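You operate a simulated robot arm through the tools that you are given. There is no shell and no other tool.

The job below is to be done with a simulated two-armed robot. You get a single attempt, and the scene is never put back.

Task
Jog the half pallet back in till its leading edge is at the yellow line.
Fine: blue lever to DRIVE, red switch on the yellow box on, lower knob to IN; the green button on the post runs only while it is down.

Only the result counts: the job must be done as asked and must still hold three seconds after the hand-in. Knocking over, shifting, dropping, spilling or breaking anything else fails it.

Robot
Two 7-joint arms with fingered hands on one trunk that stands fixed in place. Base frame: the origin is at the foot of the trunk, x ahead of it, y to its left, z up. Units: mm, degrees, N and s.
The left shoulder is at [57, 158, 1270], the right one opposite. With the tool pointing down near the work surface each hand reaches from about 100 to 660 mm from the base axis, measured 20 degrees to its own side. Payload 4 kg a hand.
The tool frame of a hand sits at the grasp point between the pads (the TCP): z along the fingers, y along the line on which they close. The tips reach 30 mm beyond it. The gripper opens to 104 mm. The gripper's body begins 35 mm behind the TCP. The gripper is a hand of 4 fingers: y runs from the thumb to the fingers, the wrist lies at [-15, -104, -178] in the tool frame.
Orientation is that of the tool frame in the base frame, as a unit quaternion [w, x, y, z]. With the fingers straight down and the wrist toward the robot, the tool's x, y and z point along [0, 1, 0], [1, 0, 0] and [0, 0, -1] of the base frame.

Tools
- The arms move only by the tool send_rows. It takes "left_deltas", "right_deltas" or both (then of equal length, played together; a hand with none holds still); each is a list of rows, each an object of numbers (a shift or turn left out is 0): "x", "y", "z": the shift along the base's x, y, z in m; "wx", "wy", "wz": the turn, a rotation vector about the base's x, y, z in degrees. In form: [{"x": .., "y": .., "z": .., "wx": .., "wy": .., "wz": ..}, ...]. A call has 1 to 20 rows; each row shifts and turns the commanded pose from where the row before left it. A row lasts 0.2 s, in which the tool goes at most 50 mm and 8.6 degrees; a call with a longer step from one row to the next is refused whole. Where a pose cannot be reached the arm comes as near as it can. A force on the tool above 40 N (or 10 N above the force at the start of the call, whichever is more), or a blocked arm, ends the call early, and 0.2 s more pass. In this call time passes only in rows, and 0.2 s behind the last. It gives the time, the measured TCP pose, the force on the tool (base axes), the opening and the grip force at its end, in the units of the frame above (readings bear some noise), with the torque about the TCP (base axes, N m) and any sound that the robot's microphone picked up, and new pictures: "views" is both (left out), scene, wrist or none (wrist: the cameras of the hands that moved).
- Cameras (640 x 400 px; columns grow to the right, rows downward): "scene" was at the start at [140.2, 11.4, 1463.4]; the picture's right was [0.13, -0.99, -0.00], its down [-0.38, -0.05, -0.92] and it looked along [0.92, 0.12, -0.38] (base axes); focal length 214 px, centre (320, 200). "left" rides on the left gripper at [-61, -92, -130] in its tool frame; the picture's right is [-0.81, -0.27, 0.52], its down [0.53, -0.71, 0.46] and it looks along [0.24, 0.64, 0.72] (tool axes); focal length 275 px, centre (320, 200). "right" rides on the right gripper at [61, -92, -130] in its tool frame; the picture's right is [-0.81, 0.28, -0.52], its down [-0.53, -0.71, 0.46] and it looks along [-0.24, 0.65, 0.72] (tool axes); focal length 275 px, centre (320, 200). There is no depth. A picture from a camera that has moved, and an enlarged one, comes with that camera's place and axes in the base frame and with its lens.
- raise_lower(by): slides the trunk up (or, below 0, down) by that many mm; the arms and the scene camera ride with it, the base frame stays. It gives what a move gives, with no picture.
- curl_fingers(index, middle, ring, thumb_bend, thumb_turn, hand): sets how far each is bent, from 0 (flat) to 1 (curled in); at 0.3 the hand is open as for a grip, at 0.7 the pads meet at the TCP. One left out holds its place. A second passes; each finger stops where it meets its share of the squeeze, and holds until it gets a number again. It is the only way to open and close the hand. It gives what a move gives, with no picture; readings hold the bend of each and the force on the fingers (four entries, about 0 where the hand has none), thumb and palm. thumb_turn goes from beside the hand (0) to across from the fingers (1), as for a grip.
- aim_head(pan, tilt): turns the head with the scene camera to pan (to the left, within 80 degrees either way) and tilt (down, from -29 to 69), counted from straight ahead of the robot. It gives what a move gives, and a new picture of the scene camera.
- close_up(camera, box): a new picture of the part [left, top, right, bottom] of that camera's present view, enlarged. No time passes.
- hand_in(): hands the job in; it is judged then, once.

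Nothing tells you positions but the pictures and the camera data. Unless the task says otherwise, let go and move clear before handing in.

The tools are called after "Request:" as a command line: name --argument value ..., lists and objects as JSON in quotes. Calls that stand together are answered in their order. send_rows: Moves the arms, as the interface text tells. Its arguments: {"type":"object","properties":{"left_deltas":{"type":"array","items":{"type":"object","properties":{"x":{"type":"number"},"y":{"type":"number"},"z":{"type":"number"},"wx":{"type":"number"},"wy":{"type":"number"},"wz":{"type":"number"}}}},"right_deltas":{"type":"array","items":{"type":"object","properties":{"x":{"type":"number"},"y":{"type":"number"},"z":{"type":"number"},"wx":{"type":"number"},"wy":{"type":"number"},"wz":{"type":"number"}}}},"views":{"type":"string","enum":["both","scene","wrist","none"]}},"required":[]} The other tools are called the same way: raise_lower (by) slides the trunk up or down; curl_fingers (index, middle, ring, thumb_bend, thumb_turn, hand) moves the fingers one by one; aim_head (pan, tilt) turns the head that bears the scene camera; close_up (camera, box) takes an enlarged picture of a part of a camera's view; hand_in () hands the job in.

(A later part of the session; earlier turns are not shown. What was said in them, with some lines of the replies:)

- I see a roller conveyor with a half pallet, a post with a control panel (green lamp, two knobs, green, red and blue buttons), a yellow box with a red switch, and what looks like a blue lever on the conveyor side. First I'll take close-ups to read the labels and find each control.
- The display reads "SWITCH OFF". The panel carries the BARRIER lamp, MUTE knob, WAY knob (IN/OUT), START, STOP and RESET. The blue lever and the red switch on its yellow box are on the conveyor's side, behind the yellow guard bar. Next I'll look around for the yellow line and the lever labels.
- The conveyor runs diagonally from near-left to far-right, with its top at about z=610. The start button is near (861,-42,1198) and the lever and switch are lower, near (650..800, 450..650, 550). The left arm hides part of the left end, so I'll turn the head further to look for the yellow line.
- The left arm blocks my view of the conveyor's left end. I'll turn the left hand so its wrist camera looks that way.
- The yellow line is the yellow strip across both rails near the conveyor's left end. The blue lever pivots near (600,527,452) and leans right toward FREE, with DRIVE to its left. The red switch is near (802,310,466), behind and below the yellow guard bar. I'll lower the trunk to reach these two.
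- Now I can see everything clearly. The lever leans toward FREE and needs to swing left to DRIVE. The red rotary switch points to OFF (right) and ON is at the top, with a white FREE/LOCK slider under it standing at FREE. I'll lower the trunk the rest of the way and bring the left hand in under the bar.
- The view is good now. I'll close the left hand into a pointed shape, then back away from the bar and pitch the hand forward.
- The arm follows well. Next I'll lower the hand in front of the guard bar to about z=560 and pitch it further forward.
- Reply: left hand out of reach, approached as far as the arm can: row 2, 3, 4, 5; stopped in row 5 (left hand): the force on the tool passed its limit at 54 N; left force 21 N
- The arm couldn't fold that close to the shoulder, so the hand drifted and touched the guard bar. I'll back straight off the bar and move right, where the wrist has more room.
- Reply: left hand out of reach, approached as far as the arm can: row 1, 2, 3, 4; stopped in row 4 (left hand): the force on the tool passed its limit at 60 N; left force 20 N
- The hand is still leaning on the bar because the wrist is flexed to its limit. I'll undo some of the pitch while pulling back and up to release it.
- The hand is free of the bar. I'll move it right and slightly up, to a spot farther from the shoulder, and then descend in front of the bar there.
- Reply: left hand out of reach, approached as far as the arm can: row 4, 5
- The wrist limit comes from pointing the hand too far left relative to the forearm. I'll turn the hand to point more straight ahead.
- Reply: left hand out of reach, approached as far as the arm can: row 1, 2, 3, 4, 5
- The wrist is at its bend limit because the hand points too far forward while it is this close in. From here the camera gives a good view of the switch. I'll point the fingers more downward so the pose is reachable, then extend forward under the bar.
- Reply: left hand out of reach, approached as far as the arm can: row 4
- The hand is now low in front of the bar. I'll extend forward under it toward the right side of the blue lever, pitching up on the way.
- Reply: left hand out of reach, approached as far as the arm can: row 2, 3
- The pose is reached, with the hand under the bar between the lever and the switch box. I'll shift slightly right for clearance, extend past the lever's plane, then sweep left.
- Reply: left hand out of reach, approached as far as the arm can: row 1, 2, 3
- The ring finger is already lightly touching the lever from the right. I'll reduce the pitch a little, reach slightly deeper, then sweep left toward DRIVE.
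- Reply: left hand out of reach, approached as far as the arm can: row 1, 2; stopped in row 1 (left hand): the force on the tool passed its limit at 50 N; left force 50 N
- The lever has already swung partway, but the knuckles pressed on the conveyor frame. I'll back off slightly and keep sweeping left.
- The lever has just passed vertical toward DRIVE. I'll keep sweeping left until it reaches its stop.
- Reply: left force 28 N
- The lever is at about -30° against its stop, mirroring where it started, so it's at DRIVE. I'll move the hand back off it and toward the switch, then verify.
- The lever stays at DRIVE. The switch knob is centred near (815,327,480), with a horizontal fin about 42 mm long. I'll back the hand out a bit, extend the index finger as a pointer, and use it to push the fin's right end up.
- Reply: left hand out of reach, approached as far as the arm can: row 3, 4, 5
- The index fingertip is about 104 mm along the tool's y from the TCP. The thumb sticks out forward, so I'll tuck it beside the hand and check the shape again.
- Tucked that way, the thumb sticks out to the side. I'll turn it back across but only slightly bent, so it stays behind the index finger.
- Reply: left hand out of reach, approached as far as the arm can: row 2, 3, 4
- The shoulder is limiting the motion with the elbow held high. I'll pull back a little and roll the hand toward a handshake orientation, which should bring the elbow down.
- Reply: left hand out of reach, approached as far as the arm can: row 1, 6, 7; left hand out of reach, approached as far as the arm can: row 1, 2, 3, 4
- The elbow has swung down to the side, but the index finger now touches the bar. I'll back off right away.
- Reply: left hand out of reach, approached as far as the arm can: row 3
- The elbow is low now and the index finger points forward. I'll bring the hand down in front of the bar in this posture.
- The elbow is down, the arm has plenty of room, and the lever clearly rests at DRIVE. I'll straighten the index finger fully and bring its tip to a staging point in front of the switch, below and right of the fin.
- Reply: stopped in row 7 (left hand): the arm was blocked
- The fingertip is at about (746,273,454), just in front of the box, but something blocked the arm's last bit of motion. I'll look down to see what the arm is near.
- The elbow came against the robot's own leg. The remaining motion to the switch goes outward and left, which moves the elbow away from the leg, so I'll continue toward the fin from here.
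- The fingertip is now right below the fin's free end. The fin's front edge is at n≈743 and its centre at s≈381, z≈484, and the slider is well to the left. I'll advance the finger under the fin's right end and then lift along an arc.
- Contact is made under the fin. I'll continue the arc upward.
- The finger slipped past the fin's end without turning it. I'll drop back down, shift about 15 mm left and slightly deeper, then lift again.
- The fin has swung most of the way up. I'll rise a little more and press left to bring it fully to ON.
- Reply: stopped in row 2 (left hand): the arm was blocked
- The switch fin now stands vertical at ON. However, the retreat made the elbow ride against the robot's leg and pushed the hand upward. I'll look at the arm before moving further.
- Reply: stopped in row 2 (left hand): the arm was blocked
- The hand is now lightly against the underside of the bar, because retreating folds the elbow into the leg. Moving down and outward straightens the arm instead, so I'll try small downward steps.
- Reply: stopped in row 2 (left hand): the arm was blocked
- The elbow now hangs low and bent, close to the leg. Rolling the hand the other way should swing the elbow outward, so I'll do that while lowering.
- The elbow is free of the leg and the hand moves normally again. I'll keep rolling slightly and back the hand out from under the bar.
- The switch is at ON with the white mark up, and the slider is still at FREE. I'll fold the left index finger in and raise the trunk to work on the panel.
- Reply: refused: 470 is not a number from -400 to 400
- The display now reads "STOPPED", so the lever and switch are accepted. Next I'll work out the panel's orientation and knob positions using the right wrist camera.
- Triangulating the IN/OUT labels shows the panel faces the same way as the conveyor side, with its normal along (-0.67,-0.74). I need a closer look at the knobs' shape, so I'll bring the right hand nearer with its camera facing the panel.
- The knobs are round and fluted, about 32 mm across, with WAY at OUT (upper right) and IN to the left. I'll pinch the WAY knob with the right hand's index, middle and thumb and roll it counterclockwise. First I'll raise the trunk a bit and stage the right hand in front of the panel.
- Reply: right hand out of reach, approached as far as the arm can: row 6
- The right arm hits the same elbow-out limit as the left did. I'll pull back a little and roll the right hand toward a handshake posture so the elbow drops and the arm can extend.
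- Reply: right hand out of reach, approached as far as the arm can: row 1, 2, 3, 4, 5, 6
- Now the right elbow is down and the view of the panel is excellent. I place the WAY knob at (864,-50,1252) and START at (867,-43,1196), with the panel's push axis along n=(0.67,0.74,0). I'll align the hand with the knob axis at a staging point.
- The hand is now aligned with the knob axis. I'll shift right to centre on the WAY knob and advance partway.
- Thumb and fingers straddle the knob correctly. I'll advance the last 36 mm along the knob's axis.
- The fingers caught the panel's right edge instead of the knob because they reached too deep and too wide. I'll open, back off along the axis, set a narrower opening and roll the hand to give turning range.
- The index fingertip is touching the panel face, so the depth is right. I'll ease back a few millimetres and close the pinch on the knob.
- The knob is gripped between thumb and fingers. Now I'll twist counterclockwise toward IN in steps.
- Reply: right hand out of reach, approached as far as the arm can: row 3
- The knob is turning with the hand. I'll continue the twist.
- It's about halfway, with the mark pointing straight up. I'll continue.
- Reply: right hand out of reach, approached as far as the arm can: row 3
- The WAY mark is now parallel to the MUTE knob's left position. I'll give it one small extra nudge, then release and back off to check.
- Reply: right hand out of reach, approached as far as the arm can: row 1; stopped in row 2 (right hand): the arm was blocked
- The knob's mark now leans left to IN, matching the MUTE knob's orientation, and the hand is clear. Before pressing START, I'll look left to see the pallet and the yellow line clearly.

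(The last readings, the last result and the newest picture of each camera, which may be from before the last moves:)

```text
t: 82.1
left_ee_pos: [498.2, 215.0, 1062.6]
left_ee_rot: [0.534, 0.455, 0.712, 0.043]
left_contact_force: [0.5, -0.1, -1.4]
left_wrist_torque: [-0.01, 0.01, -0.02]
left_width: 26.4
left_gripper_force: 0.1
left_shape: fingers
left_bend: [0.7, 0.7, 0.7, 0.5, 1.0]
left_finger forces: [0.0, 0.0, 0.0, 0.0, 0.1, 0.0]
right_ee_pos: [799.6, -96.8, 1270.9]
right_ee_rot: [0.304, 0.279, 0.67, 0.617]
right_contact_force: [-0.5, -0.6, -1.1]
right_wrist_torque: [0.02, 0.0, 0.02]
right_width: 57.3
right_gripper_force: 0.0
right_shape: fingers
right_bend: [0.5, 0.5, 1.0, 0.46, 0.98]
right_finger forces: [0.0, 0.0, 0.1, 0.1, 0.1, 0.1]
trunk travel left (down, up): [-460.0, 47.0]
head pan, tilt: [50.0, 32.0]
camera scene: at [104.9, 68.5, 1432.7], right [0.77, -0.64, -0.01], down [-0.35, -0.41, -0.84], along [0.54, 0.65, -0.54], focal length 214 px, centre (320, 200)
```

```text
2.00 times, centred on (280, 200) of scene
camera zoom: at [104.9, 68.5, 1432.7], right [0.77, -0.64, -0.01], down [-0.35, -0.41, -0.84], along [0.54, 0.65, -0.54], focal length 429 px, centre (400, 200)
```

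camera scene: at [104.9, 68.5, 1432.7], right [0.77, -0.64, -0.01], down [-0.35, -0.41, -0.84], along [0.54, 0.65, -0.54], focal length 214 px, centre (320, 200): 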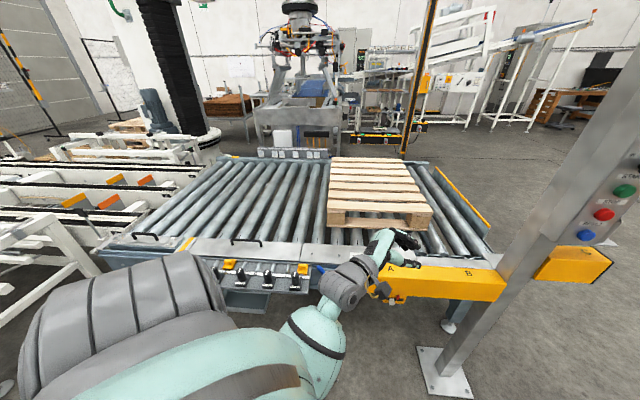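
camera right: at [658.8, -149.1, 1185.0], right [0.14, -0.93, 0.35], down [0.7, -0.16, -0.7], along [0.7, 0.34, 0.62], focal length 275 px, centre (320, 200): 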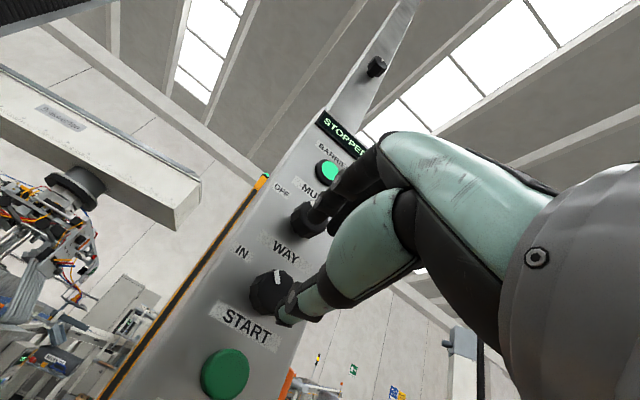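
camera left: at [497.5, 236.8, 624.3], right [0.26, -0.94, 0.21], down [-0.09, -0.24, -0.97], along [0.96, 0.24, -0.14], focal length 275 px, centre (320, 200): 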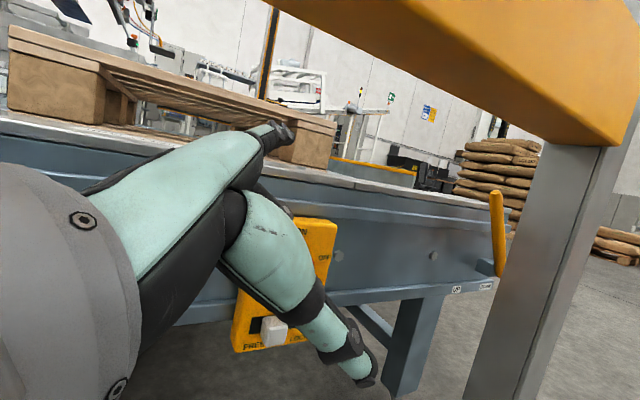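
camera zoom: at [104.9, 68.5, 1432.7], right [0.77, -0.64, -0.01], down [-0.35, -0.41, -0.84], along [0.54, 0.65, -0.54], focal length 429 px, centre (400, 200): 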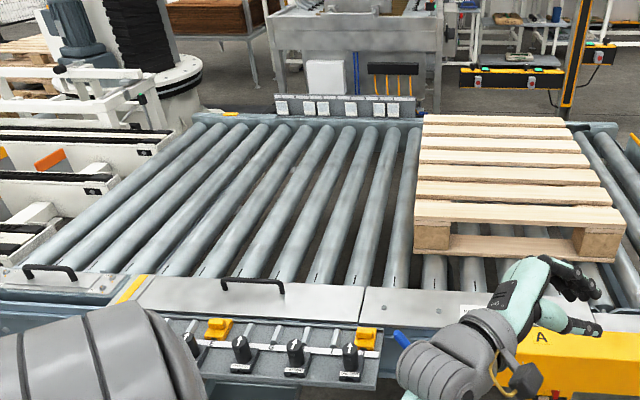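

Request:
close_up --camera "scene" --box '[180, 220, 280, 280]'

Request:
close_up --camera "scene" --box '[230, 140, 350, 180]'

Request:
close_up --camera "scene" --box '[180, 140, 440, 280]'

```text
6.40 times, centred on (230, 250) of scene
camera zoom: at [104.9, 68.5, 1432.7], right [0.77, -0.64, -0.01], down [-0.35, -0.41, -0.84], along [0.54, 0.65, -0.54], focal length 1373 px, centre (896, -120)
```

zoom: 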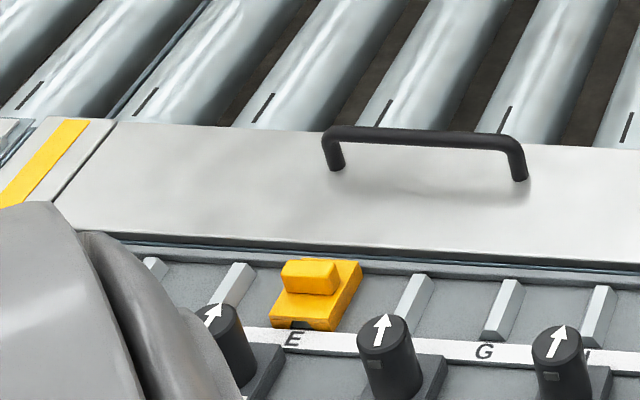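

```text
5.33 times, centred on (290, 160) of scene
camera zoom: at [104.9, 68.5, 1432.7], right [0.77, -0.64, -0.01], down [-0.35, -0.41, -0.84], along [0.54, 0.65, -0.54], focal length 1144 px, centre (480, 413)
```

zoom: 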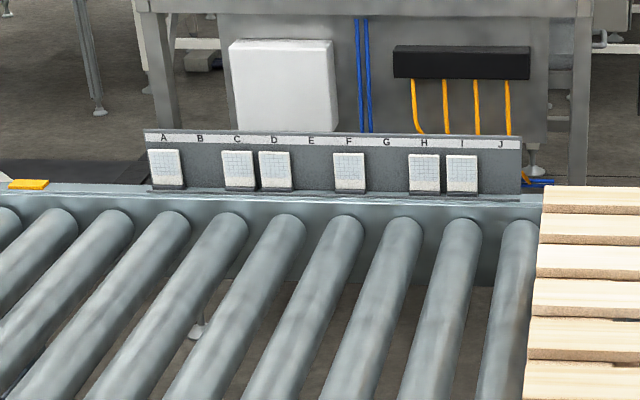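

```text
2.46 times, centred on (310, 210) of scene
camera zoom: at [104.9, 68.5, 1432.7], right [0.77, -0.64, -0.01], down [-0.35, -0.41, -0.84], along [0.54, 0.65, -0.54], focal length 528 px, centre (345, 175)
```

zoom: 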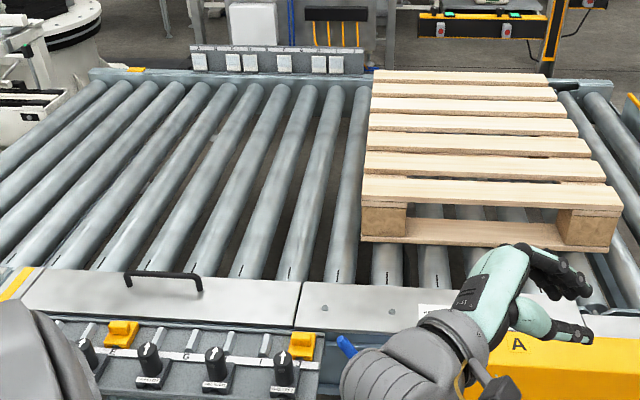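

I can see the yellow line clearly: it crosses the near rail at about s=-778 mm along the conveyor, while the pallet's leading (left) edge is at about s=-27 mm, so it must travel about 750 mm. I'll close the right fingers into a beak and move to a staging point in front of START.

Request:
curl_fingers --hand "right" --index 0.7 --middle 0.7 --ring 1.0 --thumb_bend 0.66

Request:
send_rows --right_deltas '[{"x": 0.001, "y": 0.0, "z": -0.0118, "wx": 5.6, "wy": 4.9, "wz": -0.4}, {"x": 0.001, "y": 0.0, "z": -0.0118, "wx": 5.6, "wy": 4.9, "wz": -0.4}, {"x": 0.001, "y": 0.0, "z": -0.0118, "wx": 5.6, "wy": 4.9, "wz": -0.4}, {"x": 0.001, "y": 0.0, "z": -0.0118, "wx": 5.6, "wy": 4.9, "wz": -0.4}, {"x": 0.001, "y": 0.0, "z": -0.0118, "wx": 5.6, "wy": 4.9, "wz": -0.4}, {"x": 0.001, "y": 0.0, "z": -0.0118, "wx": 5.6, "wy": 4.9, "wz": -0.4}]' --views "wrist"

```text
t: 83.1
left_ee_pos: [498.2, 216.1, 1062.2]
left_ee_rot: [0.532, 0.455, 0.712, 0.044]
left_contact_force: [0.7, 0.0, -0.1]
left_wrist_torque: [0.02, 0.02, 0.0]
left_width: 26.1
left_gripper_force: 0.0
left_shape: fingers
left_bend: [0.7, 0.7, 0.7, 0.5, 1.0]
left_finger forces: [0.0, 0.0, 0.0, 0.0, 0.0, 0.1]
right_ee_pos: [800.0, -97.5, 1271.1]
right_ee_rot: [0.303, 0.279, 0.67, 0.617]
right_contact_force: [-0.2, 0.1, 0.5]
right_wrist_torque: [0.0, -0.01, 0.01]
right_width: 6.3
right_gripper_force: 0.1
right_shape: fingers
right_bend: [0.7, 0.7, 1.0, 0.66, 0.98]
right_finger forces: [0.1, 0.0, 0.0, 0.0, 0.0, 0.0]
trunk travel left (down, up): [-460.0, 47.0]
head pan, tilt: [50.0, 32.0]
```

```text
t: 84.5
left_ee_pos: [498.3, 216.1, 1062.6]
left_ee_rot: [0.533, 0.455, 0.712, 0.042]
left_contact_force: [-0.3, -0.1, 0.0]
left_wrist_torque: [0.02, 0.0, 0.01]
left_width: 26.2
left_gripper_force: 0.1
left_shape: fingers
left_bend: [0.7, 0.7, 0.7, 0.5, 1.0]
left_finger forces: [0.1, 0.0, 0.0, 0.0, 0.0, 0.0]
right_ee_pos: [806.2, -99.0, 1197.8]
right_ee_rot: [0.044, 0.513, 0.512, 0.687]
right_contact_force: [0.6, -0.7, -0.3]
right_wrist_torque: [0.02, -0.02, 0.0]
right_width: 6.4
right_gripper_force: 0.1
right_shape: fingers
right_bend: [0.7, 0.7, 1.0, 0.66, 0.98]
right_finger forces: [0.0, 0.0, 0.0, 0.0, 0.0, 0.0]
trunk travel left (down, up): [-460.0, 47.0]
head pan, tilt: [50.0, 32.0]
camera right: at [638.2, -105.6, 1177.4], right [0.12, -0.95, -0.3], down [0.26, 0.32, -0.91], along [0.96, 0.03, 0.28], focal length 275 px, centre (320, 200)
```

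right: 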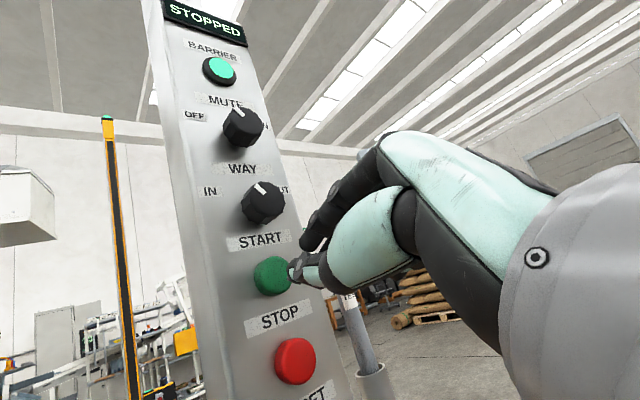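

Lever, switch and knob are all set, and the beak points at START. I'll advance along the button's axis, watching for contact.

Request:
send_rows --right_deltas '[{"x": 0.0085, "y": 0.008}, {"x": 0.0085, "y": 0.008}]' --views "both"

```text
t: 85.1
left_ee_pos: [497.4, 216.0, 1061.4]
left_ee_rot: [0.532, 0.455, 0.712, 0.043]
left_contact_force: [0.5, 1.0, 0.2]
left_wrist_torque: [0.0, -0.03, 0.0]
left_width: 26.3
left_gripper_force: 0.0
left_shape: fingers
left_bend: [0.7, 0.7, 0.7, 0.5, 1.0]
left_finger forces: [0.0, 0.0, 0.1, 0.1, 0.0, 0.0]
right_ee_pos: [825.2, -83.7, 1199.8]
right_ee_rot: [0.047, 0.512, 0.513, 0.687]
right_contact_force: [0.3, 0.5, 0.0]
right_wrist_torque: [0.04, 0.01, 0.0]
right_width: 6.0
right_gripper_force: 0.0
right_shape: fingers
right_bend: [0.7, 0.7, 1.0, 0.66, 0.98]
right_finger forces: [0.1, 0.0, 0.0, 0.0, 0.0, 0.0]
trunk travel left (down, up): [-460.0, 47.0]
head pan, tilt: [50.0, 32.0]
camera scene: at [105.8, 68.6, 1432.6], right [0.77, -0.64, -0.01], down [-0.35, -0.41, -0.84], along [0.54, 0.65, -0.54], focal length 214 px, centre (320, 200)
camera right: at [656.4, -90.6, 1178.4], right [0.12, -0.95, -0.3], down [0.26, 0.32, -0.91], along [0.96, 0.03, 0.29], focal length 275 px, centre (320, 200)
```

scene: 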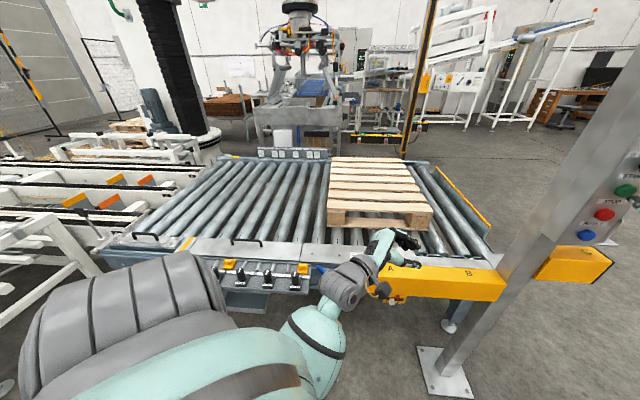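
right: 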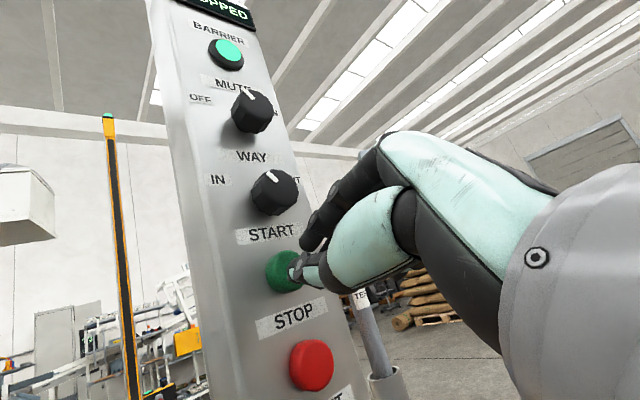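

Request:
send_rows --right_deltas '[{"x": 0.006, "y": 0.006, "z": -0.001}, {"x": 0.006, "y": 0.006, "z": -0.001}]' --views "both"

```text
t: 85.7
left_ee_pos: [497.7, 216.0, 1062.6]
left_ee_rot: [0.532, 0.456, 0.712, 0.043]
left_contact_force: [-0.6, 0.2, -0.2]
left_wrist_torque: [0.01, 0.01, 0.01]
left_width: 26.7
left_gripper_force: 0.0
left_shape: fingers
left_bend: [0.7, 0.7, 0.7, 0.5, 1.0]
left_finger forces: [0.0, 0.0, 0.0, 0.1, 0.0, 0.1]
right_ee_pos: [838.3, -72.0, 1197.9]
right_ee_rot: [0.047, 0.512, 0.513, 0.687]
right_contact_force: [-1.7, -0.3, -1.0]
right_wrist_torque: [-0.03, 0.02, 0.05]
right_width: 6.9
right_gripper_force: 1.7
right_shape: fingers
right_bend: [0.7, 0.7, 1.0, 0.65, 0.97]
right_finger forces: [1.2, 0.0, 0.0, 0.0, 2.4, 0.0]
trunk travel left (down, up): [-460.0, 47.0]
head pan, tilt: [50.0, 32.0]
heard: click
camera scene: at [104.8, 67.7, 1432.7], right [0.77, -0.64, -0.01], down [-0.35, -0.41, -0.84], along [0.54, 0.65, -0.54], focal length 214 px, centre (320, 200)
camera right: at [669.2, -78.1, 1176.6], right [0.12, -0.95, -0.3], down [0.26, 0.32, -0.91], along [0.96, 0.03, 0.29], focal length 275 px, centre (320, 200)
```

scene: 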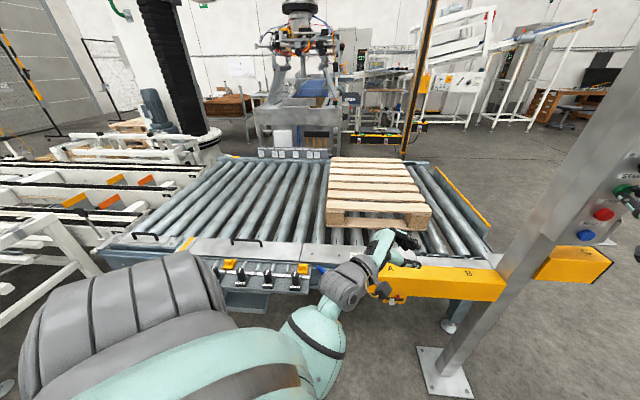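
right: 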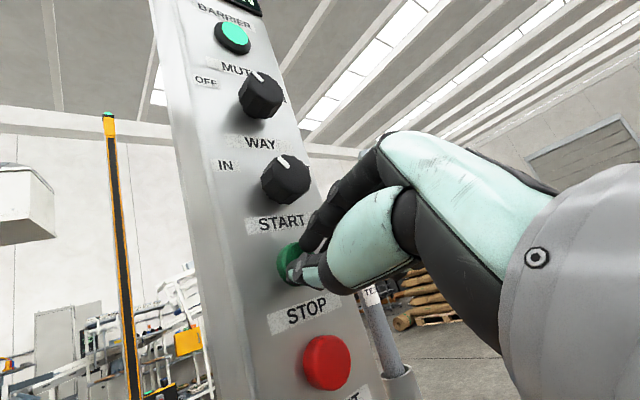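

A click was heard and the button is going down. I'll press slightly deeper, hold briefly, and watch the pallet.

Request:
send_rows --right_deltas '[{"x": 0.002, "y": 0.002}, {"x": 0.0, "y": 0.0}, {"x": 0.0, "y": 0.0}]' --views "scene"

Request:
close_up --camera "scene" --box '[180, 140, 440, 280]'

Request:
close_up --camera "right" --box '[180, 0, 380, 400]'

```text
t: 86.5
left_ee_pos: [497.5, 215.2, 1062.9]
left_ee_rot: [0.532, 0.455, 0.713, 0.044]
left_contact_force: [0.0, -1.1, -0.4]
left_wrist_torque: [0.01, -0.01, 0.04]
left_width: 26.6
left_gripper_force: 0.0
left_shape: fingers
left_bend: [0.7, 0.7, 0.7, 0.5, 1.0]
left_finger forces: [0.1, 0.1, 0.0, 0.0, 0.0, 0.0]
right_ee_pos: [839.8, -69.5, 1198.1]
right_ee_rot: [0.047, 0.512, 0.513, 0.687]
right_contact_force: [-3.7, -4.0, -0.2]
right_wrist_torque: [-0.01, 0.03, 0.03]
right_width: 7.2
right_gripper_force: 2.8
right_shape: fingers
right_bend: [0.7, 0.7, 1.0, 0.65, 0.97]
right_finger forces: [3.0, 0.1, 0.0, 0.0, 3.4, 0.1]
trunk travel left (down, up): [-460.0, 47.0]
head pan, tilt: [50.0, 32.0]
camera scene: at [104.7, 67.2, 1432.8], right [0.77, -0.64, -0.01], down [-0.35, -0.41, -0.84], along [0.54, 0.65, -0.54], focal length 214 px, centre (320, 200)
```

scene: 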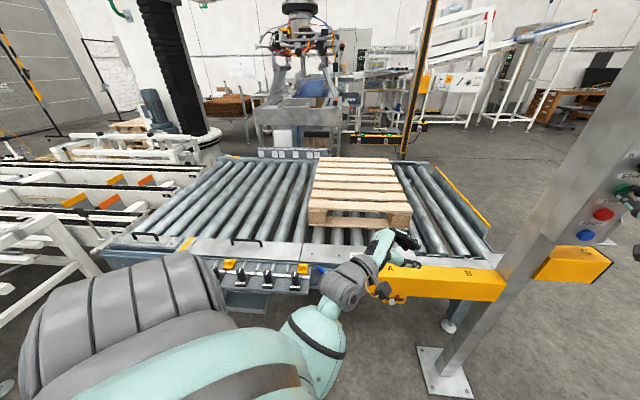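

```text
2.46 times, centred on (310, 210) of scene
camera zoom: at [104.7, 67.2, 1432.8], right [0.77, -0.64, -0.01], down [-0.35, -0.41, -0.84], along [0.54, 0.65, -0.54], focal length 528 px, centre (345, 175)
```

zoom: 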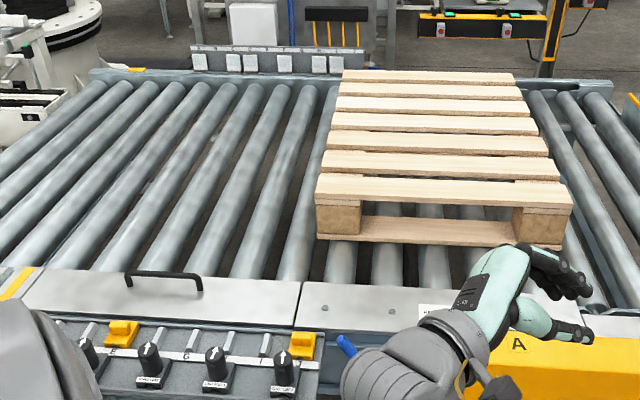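

```text
1.00 times, centred on (280, 200) of right (not enlarged: the box is as wide or as high as the picture)
camera zoom: at [670.6, -76.7, 1177.2], right [0.12, -0.95, -0.3], down [0.26, 0.32, -0.91], along [0.96, 0.03, 0.29], focal length 275 px, centre (360, 200)
```

zoom: 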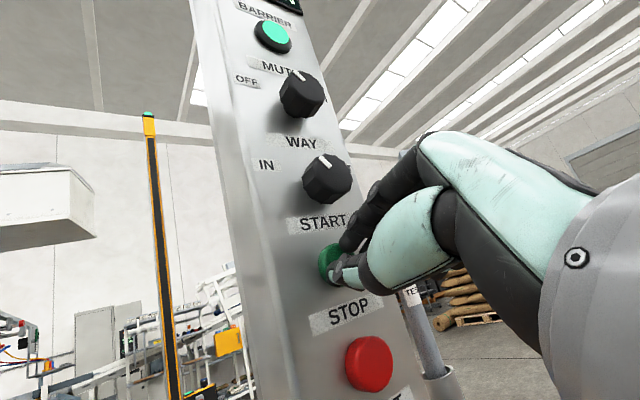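

The pallet is moving left at roughly 120 mm/s. I'll hold the button about 2 s more and measure.

Request:
send_rows --right_deltas '[{"x": 0.0}, {"x": 0.0}, {"x": 0.0}, {"x": 0.0}, {"x": 0.0}, {"x": 0.0}, {"x": 0.0}, {"x": 0.0}, {"x": 0.0}]' --views "scene"

Request:
close_up --camera "scene" --box '[150, 140, 410, 280]'

```text
t: 88.5
left_ee_pos: [498.0, 216.4, 1062.2]
left_ee_rot: [0.533, 0.455, 0.712, 0.044]
left_contact_force: [0.0, 0.3, 0.9]
left_wrist_torque: [0.04, 0.01, 0.02]
left_width: 26.6
left_gripper_force: 0.0
left_shape: fingers
left_bend: [0.7, 0.7, 0.7, 0.5, 1.0]
left_finger forces: [0.0, 0.0, 0.0, 0.0, 0.0, 0.0]
right_ee_pos: [839.9, -69.5, 1199.0]
right_ee_rot: [0.046, 0.512, 0.513, 0.687]
right_contact_force: [-3.6, -4.9, -0.4]
right_wrist_torque: [0.04, -0.01, 0.0]
right_width: 7.1
right_gripper_force: 4.3
right_shape: fingers
right_bend: [0.7, 0.7, 1.0, 0.65, 0.98]
right_finger forces: [4.4, 0.0, 0.1, 0.0, 2.9, 0.0]
trunk travel left (down, up): [-460.0, 47.0]
head pan, tilt: [50.0, 32.0]
camera scene: at [104.6, 66.9, 1432.8], right [0.77, -0.64, -0.01], down [-0.35, -0.41, -0.84], along [0.54, 0.65, -0.54], focal length 214 px, centre (320, 200)
```

scene: 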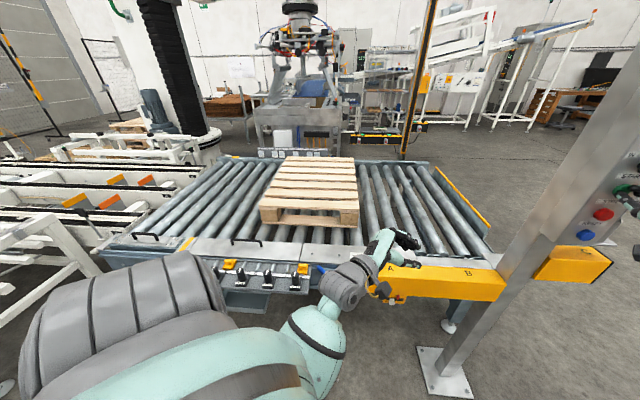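

```text
2.46 times, centred on (280, 210) of scene
camera zoom: at [104.6, 66.9, 1432.8], right [0.77, -0.64, -0.01], down [-0.35, -0.41, -0.84], along [0.54, 0.65, -0.54], focal length 528 px, centre (418, 175)
```

zoom: 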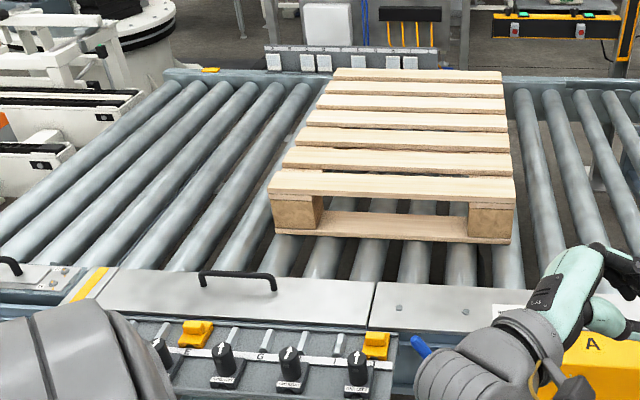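

About 360 mm remain and the speed is about 140 mm/s. I'll hold another 1.4 s and then release within the same call, to see how it stops.

Request:
send_rows --right_deltas '[{"x": 0.0}, {"x": 0.0}, {"x": 0.0}, {"x": 0.0}, {"x": 0.0}, {"x": 0.0}, {"x": 0.0}, {"x": -0.007, "y": -0.007}, {"x": -0.005, "y": -0.005}]' --views "scene"

Request:
close_up --camera "scene" --box '[150, 140, 410, 280]'

Request:
close_up --camera "right" --box '[180, 0, 380, 400]'

```text
t: 90.5
left_ee_pos: [497.4, 213.7, 1061.4]
left_ee_rot: [0.532, 0.456, 0.712, 0.044]
left_contact_force: [1.1, 0.5, -0.4]
left_wrist_torque: [0.04, -0.02, 0.0]
left_width: 26.6
left_gripper_force: 0.0
left_shape: fingers
left_bend: [0.7, 0.7, 0.7, 0.5, 1.0]
left_finger forces: [0.0, 0.1, 0.0, 0.0, 0.1, 0.0]
right_ee_pos: [827.7, -80.8, 1197.9]
right_ee_rot: [0.047, 0.513, 0.512, 0.687]
right_contact_force: [-0.4, 0.1, -0.5]
right_wrist_torque: [0.03, 0.02, -0.03]
right_width: 6.5
right_gripper_force: 0.1
right_shape: fingers
right_bend: [0.7, 0.7, 1.0, 0.66, 0.98]
right_finger forces: [0.0, 0.0, 0.1, 0.0, 0.1, 0.1]
trunk travel left (down, up): [-460.0, 47.0]
head pan, tilt: [50.0, 32.0]
camera scene: at [105.1, 67.5, 1432.7], right [0.77, -0.64, -0.01], down [-0.35, -0.41, -0.84], along [0.54, 0.65, -0.54], focal length 214 px, centre (320, 200)
```

scene: 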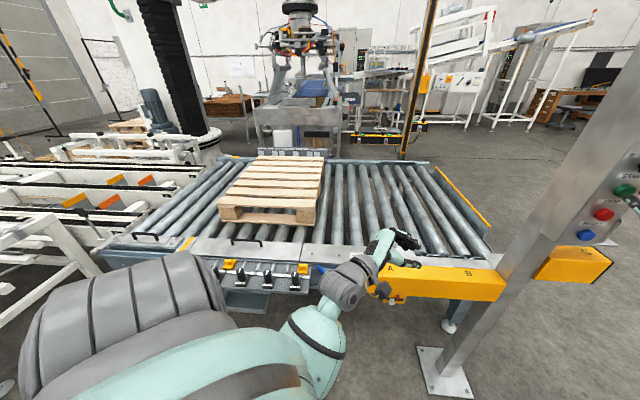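

```text
2.46 times, centred on (280, 210) of scene
camera zoom: at [105.1, 67.5, 1432.7], right [0.77, -0.64, -0.01], down [-0.35, -0.41, -0.84], along [0.54, 0.65, -0.54], focal length 528 px, centre (418, 175)
```

zoom: 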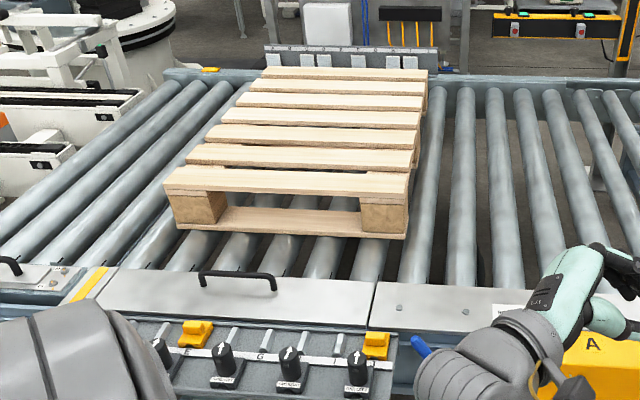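

```text
1.00 times, centred on (280, 200) of right (not enlarged: the box is as wide or as high as the picture)
camera zoom: at [658.2, -87.5, 1176.6], right [0.12, -0.95, -0.3], down [0.26, 0.32, -0.91], along [0.96, 0.03, 0.29], focal length 275 px, centre (360, 200)
```

zoom: 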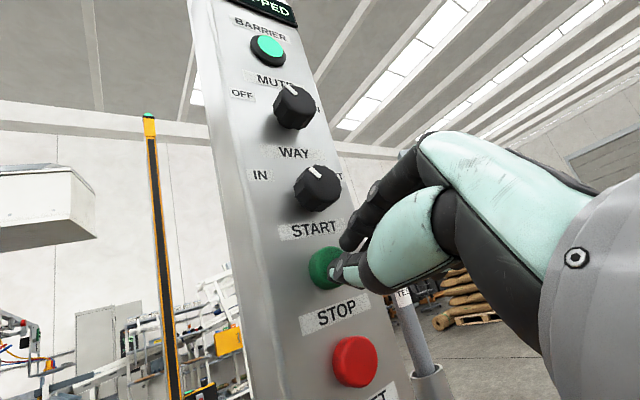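

The pallet is now about 110 mm short of the line. I'll check that it has stopped, with high-zoom views of the pallet corner and the line.

Request:
send_rows --right_deltas '[{"x": 0.0}]' --views "none"

Request:
close_up --camera "scene" --box '[160, 190, 280, 265]'

```text
t: 90.9
left_ee_pos: [498.5, 215.0, 1062.6]
left_ee_rot: [0.533, 0.455, 0.712, 0.043]
left_contact_force: [0.1, 0.2, 0.4]
left_wrist_torque: [0.01, -0.01, 0.0]
left_width: 26.5
left_gripper_force: 0.2
left_shape: fingers
left_bend: [0.7, 0.7, 0.7, 0.5, 1.0]
left_finger forces: [0.1, 0.0, 0.0, 0.0, 0.0, 0.0]
right_ee_pos: [827.1, -81.2, 1196.8]
right_ee_rot: [0.046, 0.513, 0.512, 0.687]
right_contact_force: [1.0, 0.2, 0.9]
right_wrist_torque: [0.0, 0.01, 0.02]
right_width: 6.4
right_gripper_force: 0.1
right_shape: fingers
right_bend: [0.7, 0.7, 1.0, 0.66, 0.98]
right_finger forces: [0.1, 0.0, 0.1, 0.1, 0.0, 0.1]
trunk travel left (down, up): [-460.0, 47.0]
head pan, tilt: [50.0, 32.0]
```

```text
5.33 times, centred on (220, 228) of scene
camera zoom: at [105.6, 67.9, 1432.7], right [0.77, -0.64, -0.01], down [-0.35, -0.41, -0.84], along [0.54, 0.65, -0.54], focal length 1144 px, centre (853, 53)
```

zoom: 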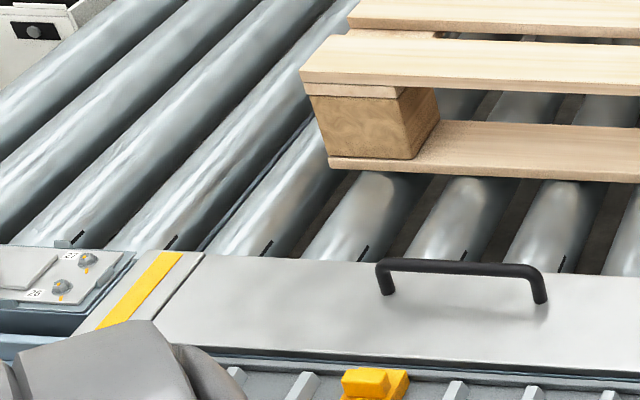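

It has stopped with about 107 mm left to the line's centre. I'll jog in a short pulse of roughly 50 mm to calibrate.

Request:
send_rows --right_deltas '[{"x": 0.0125, "y": 0.0118, "z": 0.001}, {"x": 0.0}, {"x": -0.0125, "y": -0.0118, "z": -0.001}, {"x": 0.0}]' --views "none"

Request:
close_up --camera "scene" --box '[160, 190, 280, 265]'

```text
t: 91.9
left_ee_pos: [497.6, 216.5, 1061.0]
left_ee_rot: [0.533, 0.456, 0.711, 0.043]
left_contact_force: [0.0, -0.3, -0.3]
left_wrist_torque: [0.0, 0.01, 0.0]
left_width: 26.5
left_gripper_force: 0.0
left_shape: fingers
left_bend: [0.7, 0.7, 0.7, 0.5, 1.0]
left_finger forces: [0.0, 0.0, 0.0, 0.1, 0.0, 0.1]
right_ee_pos: [828.7, -82.9, 1197.4]
right_ee_rot: [0.047, 0.513, 0.512, 0.687]
right_contact_force: [-0.6, 0.0, 0.1]
right_wrist_torque: [0.01, -0.01, 0.01]
right_width: 6.1
right_gripper_force: 0.0
right_shape: fingers
right_bend: [0.7, 0.7, 1.0, 0.66, 0.98]
right_finger forces: [0.0, 0.0, 0.0, 0.0, 0.0, 0.0]
trunk travel left (down, up): [-460.0, 47.0]
head pan, tilt: [50.0, 32.0]
heard: click
```

```text
5.33 times, centred on (220, 228) of scene
camera zoom: at [105.2, 68.5, 1432.7], right [0.77, -0.64, -0.01], down [-0.35, -0.41, -0.84], along [0.54, 0.65, -0.54], focal length 1144 px, centre (853, 53)
```

zoom: 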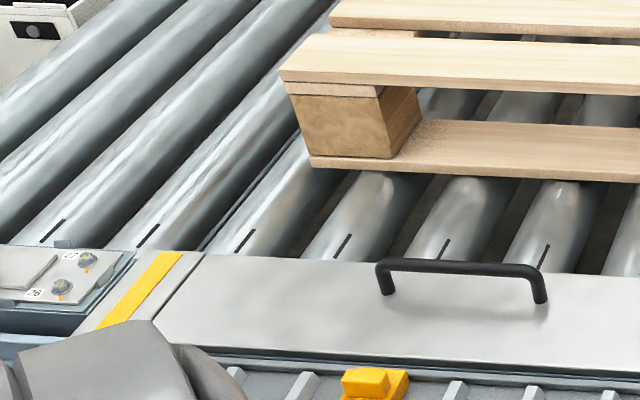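

That pulse moved it about 24 mm, leaving about 84 mm. I'll use a slightly longer pulse.

Request:
send_rows --right_deltas '[{"x": 0.0125, "y": 0.0118, "z": 0.001}, {"x": 0.0}, {"x": 0.0}, {"x": -0.0125, "y": -0.0118, "z": -0.001}, {"x": 0.0}]' --views "none"

Request:
close_up --camera "scene" --box '[160, 190, 280, 265]'

```text
t: 93.1
left_ee_pos: [497.7, 216.1, 1061.9]
left_ee_rot: [0.532, 0.455, 0.712, 0.044]
left_contact_force: [0.1, 0.1, -0.5]
left_wrist_torque: [0.01, -0.01, -0.01]
left_width: 26.6
left_gripper_force: 0.2
left_shape: fingers
left_bend: [0.7, 0.7, 0.7, 0.5, 1.0]
left_finger forces: [0.0, 0.1, 0.0, 0.0, 0.0, 0.1]
right_ee_pos: [826.3, -82.3, 1198.8]
right_ee_rot: [0.046, 0.512, 0.513, 0.688]
right_contact_force: [-0.1, -0.2, -0.1]
right_wrist_torque: [0.01, 0.0, 0.03]
right_width: 6.2
right_gripper_force: 0.0
right_shape: fingers
right_bend: [0.7, 0.7, 1.0, 0.66, 0.98]
right_finger forces: [0.0, 0.1, 0.0, 0.0, 0.0, 0.0]
trunk travel left (down, up): [-460.0, 47.0]
head pan, tilt: [50.0, 32.0]
heard: click
```

```text
5.33 times, centred on (220, 228) of scene
camera zoom: at [104.9, 67.8, 1432.8], right [0.77, -0.64, -0.01], down [-0.35, -0.41, -0.84], along [0.54, 0.65, -0.54], focal length 1144 px, centre (853, 53)
```

zoom: 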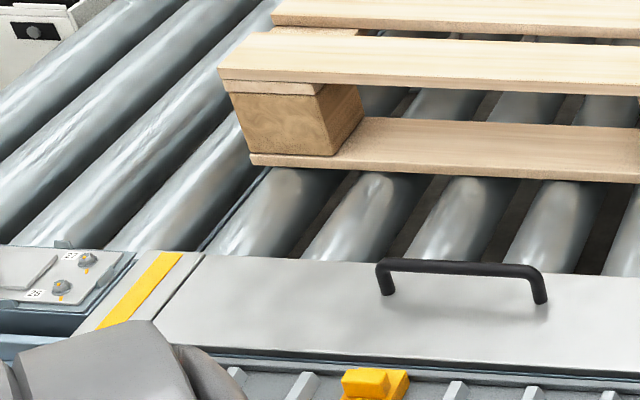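

The pallet's leading edge now sits at the yellow strip to within about 10 mm. I'll back the right hand away from the panel, then double-check the alignment from another viewpoint.

Request:
send_rows --right_deltas '[{"x": -0.01, "y": -0.01}, {"x": -0.012, "y": -0.012}, {"x": -0.015, "y": -0.015}, {"x": -0.015, "y": -0.015}, {"x": -0.015, "y": -0.015}]' --views "both"

```text
t: 94.3
left_ee_pos: [498.4, 214.6, 1061.5]
left_ee_rot: [0.533, 0.455, 0.712, 0.044]
left_contact_force: [-0.1, 0.2, 0.3]
left_wrist_torque: [-0.02, 0.0, -0.01]
left_width: 26.6
left_gripper_force: 0.2
left_shape: fingers
left_bend: [0.7, 0.7, 0.7, 0.5, 1.0]
left_finger forces: [0.0, 0.0, 0.0, 0.0, 0.1, 0.0]
right_ee_pos: [756.5, -151.0, 1196.2]
right_ee_rot: [0.047, 0.515, 0.512, 0.686]
right_contact_force: [0.2, -0.2, -0.4]
right_wrist_torque: [-0.01, 0.03, 0.02]
right_width: 6.5
right_gripper_force: 0.0
right_shape: fingers
right_bend: [0.7, 0.7, 1.0, 0.66, 0.98]
right_finger forces: [0.0, 0.0, 0.1, 0.0, 0.0, 0.1]
trunk travel left (down, up): [-460.0, 47.0]
head pan, tilt: [50.0, 32.0]
camera scene: at [104.7, 67.7, 1432.8], right [0.77, -0.64, -0.01], down [-0.35, -0.41, -0.84], along [0.54, 0.65, -0.54], focal length 214 px, centre (320, 200)
camera right: at [586.9, -157.4, 1175.6], right [0.11, -0.95, -0.3], down [0.26, 0.32, -0.91], along [0.96, 0.03, 0.28], focal length 275 px, centre (320, 200)
```

scene: 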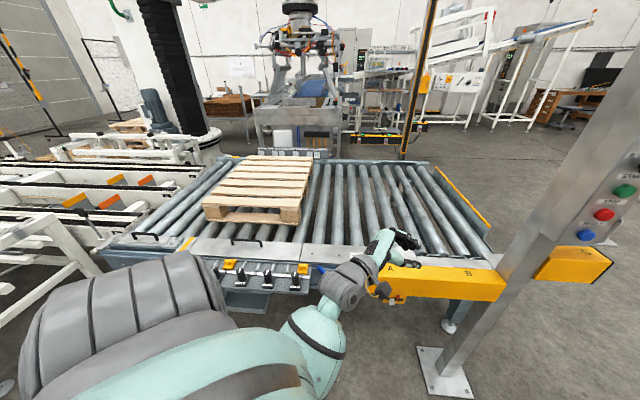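
right: 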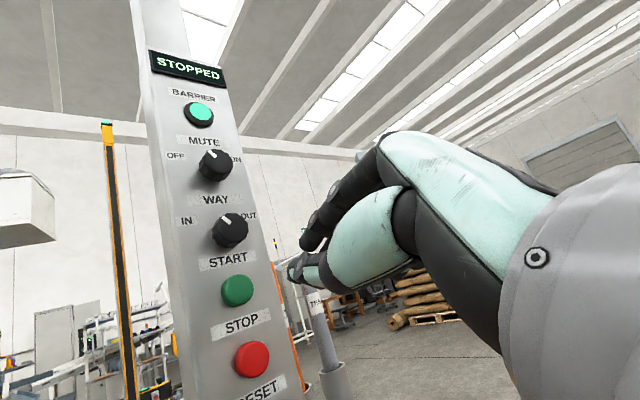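

Request:
close_up --camera "scene" --box '[80, 200, 220, 280]'

Request:
close_up --camera "scene" --box '[190, 140, 290, 200]'

Request:
close_up --camera "scene" --box '[170, 190, 250, 260]'

```text
4.57 times, centred on (150, 240) of scene
camera zoom: at [104.7, 67.7, 1432.8], right [0.77, -0.64, -0.01], down [-0.35, -0.41, -0.84], along [0.54, 0.65, -0.54], focal length 980 px, centre (1097, 17)
```

zoom: 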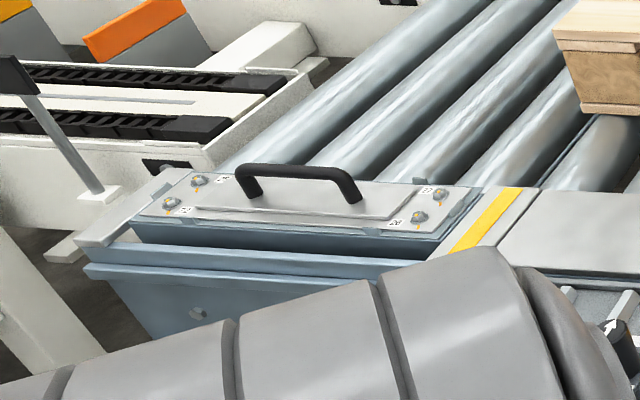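

```text
6.40 times, centred on (240, 170) of scene
camera zoom: at [104.7, 67.7, 1432.8], right [0.77, -0.64, -0.01], down [-0.35, -0.41, -0.84], along [0.54, 0.65, -0.54], focal length 1373 px, centre (832, 392)
```

zoom: 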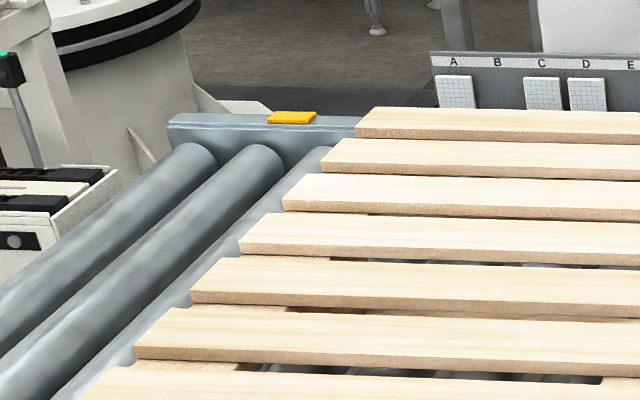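

```text
5.71 times, centred on (210, 225) of scene
camera zoom: at [104.7, 67.7, 1432.8], right [0.77, -0.64, -0.01], down [-0.35, -0.41, -0.84], along [0.54, 0.65, -0.54], focal length 1226 px, centre (949, 57)
```

zoom: 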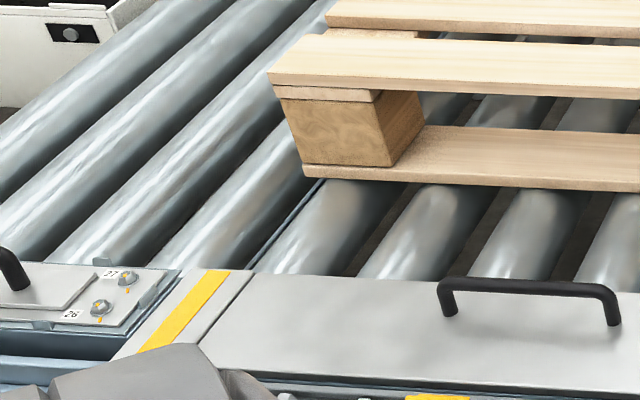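

The pallet's leading edge lines up with the yellow strip to within a few millimetres, checked against the roller lines, and it hasn't drifted since the last pulse. The display reads STOPPED, and the lever, switch and knob are all set. Both hands are clear, so I'm handing in.

Request:
hand_in

```text
The job is handed in.
```

I jogged the half pallet back in, and its leading edge now stands at the yellow line. I estimate it is within about 10 mm of the line's centre, based on camera views.

- **Controls:** The blue lever is at DRIVE, the red switch is on, and the lower (WAY) knob is at IN. I left the MUTE knob and the FREE/LOCK slider as they were.
- **Jog:** I held the green button for most of the travel, then used two short presses to finish. The pallet stopped each time I let go and had not drifted when I checked again about a second later. The panel reads STOPPED.
- **Contact:** The left hand pressed against the yellow guard bar, at up to about 60 N, while I was finding a way under it. I also briefly gripped the edge of the control panel. I saw no movement or damage from either.
- **Yellow marks:** There is a second small yellow block on the far rail, further in. I took the painted strip on the near rail as the line.

Both hands are clear of the machine.
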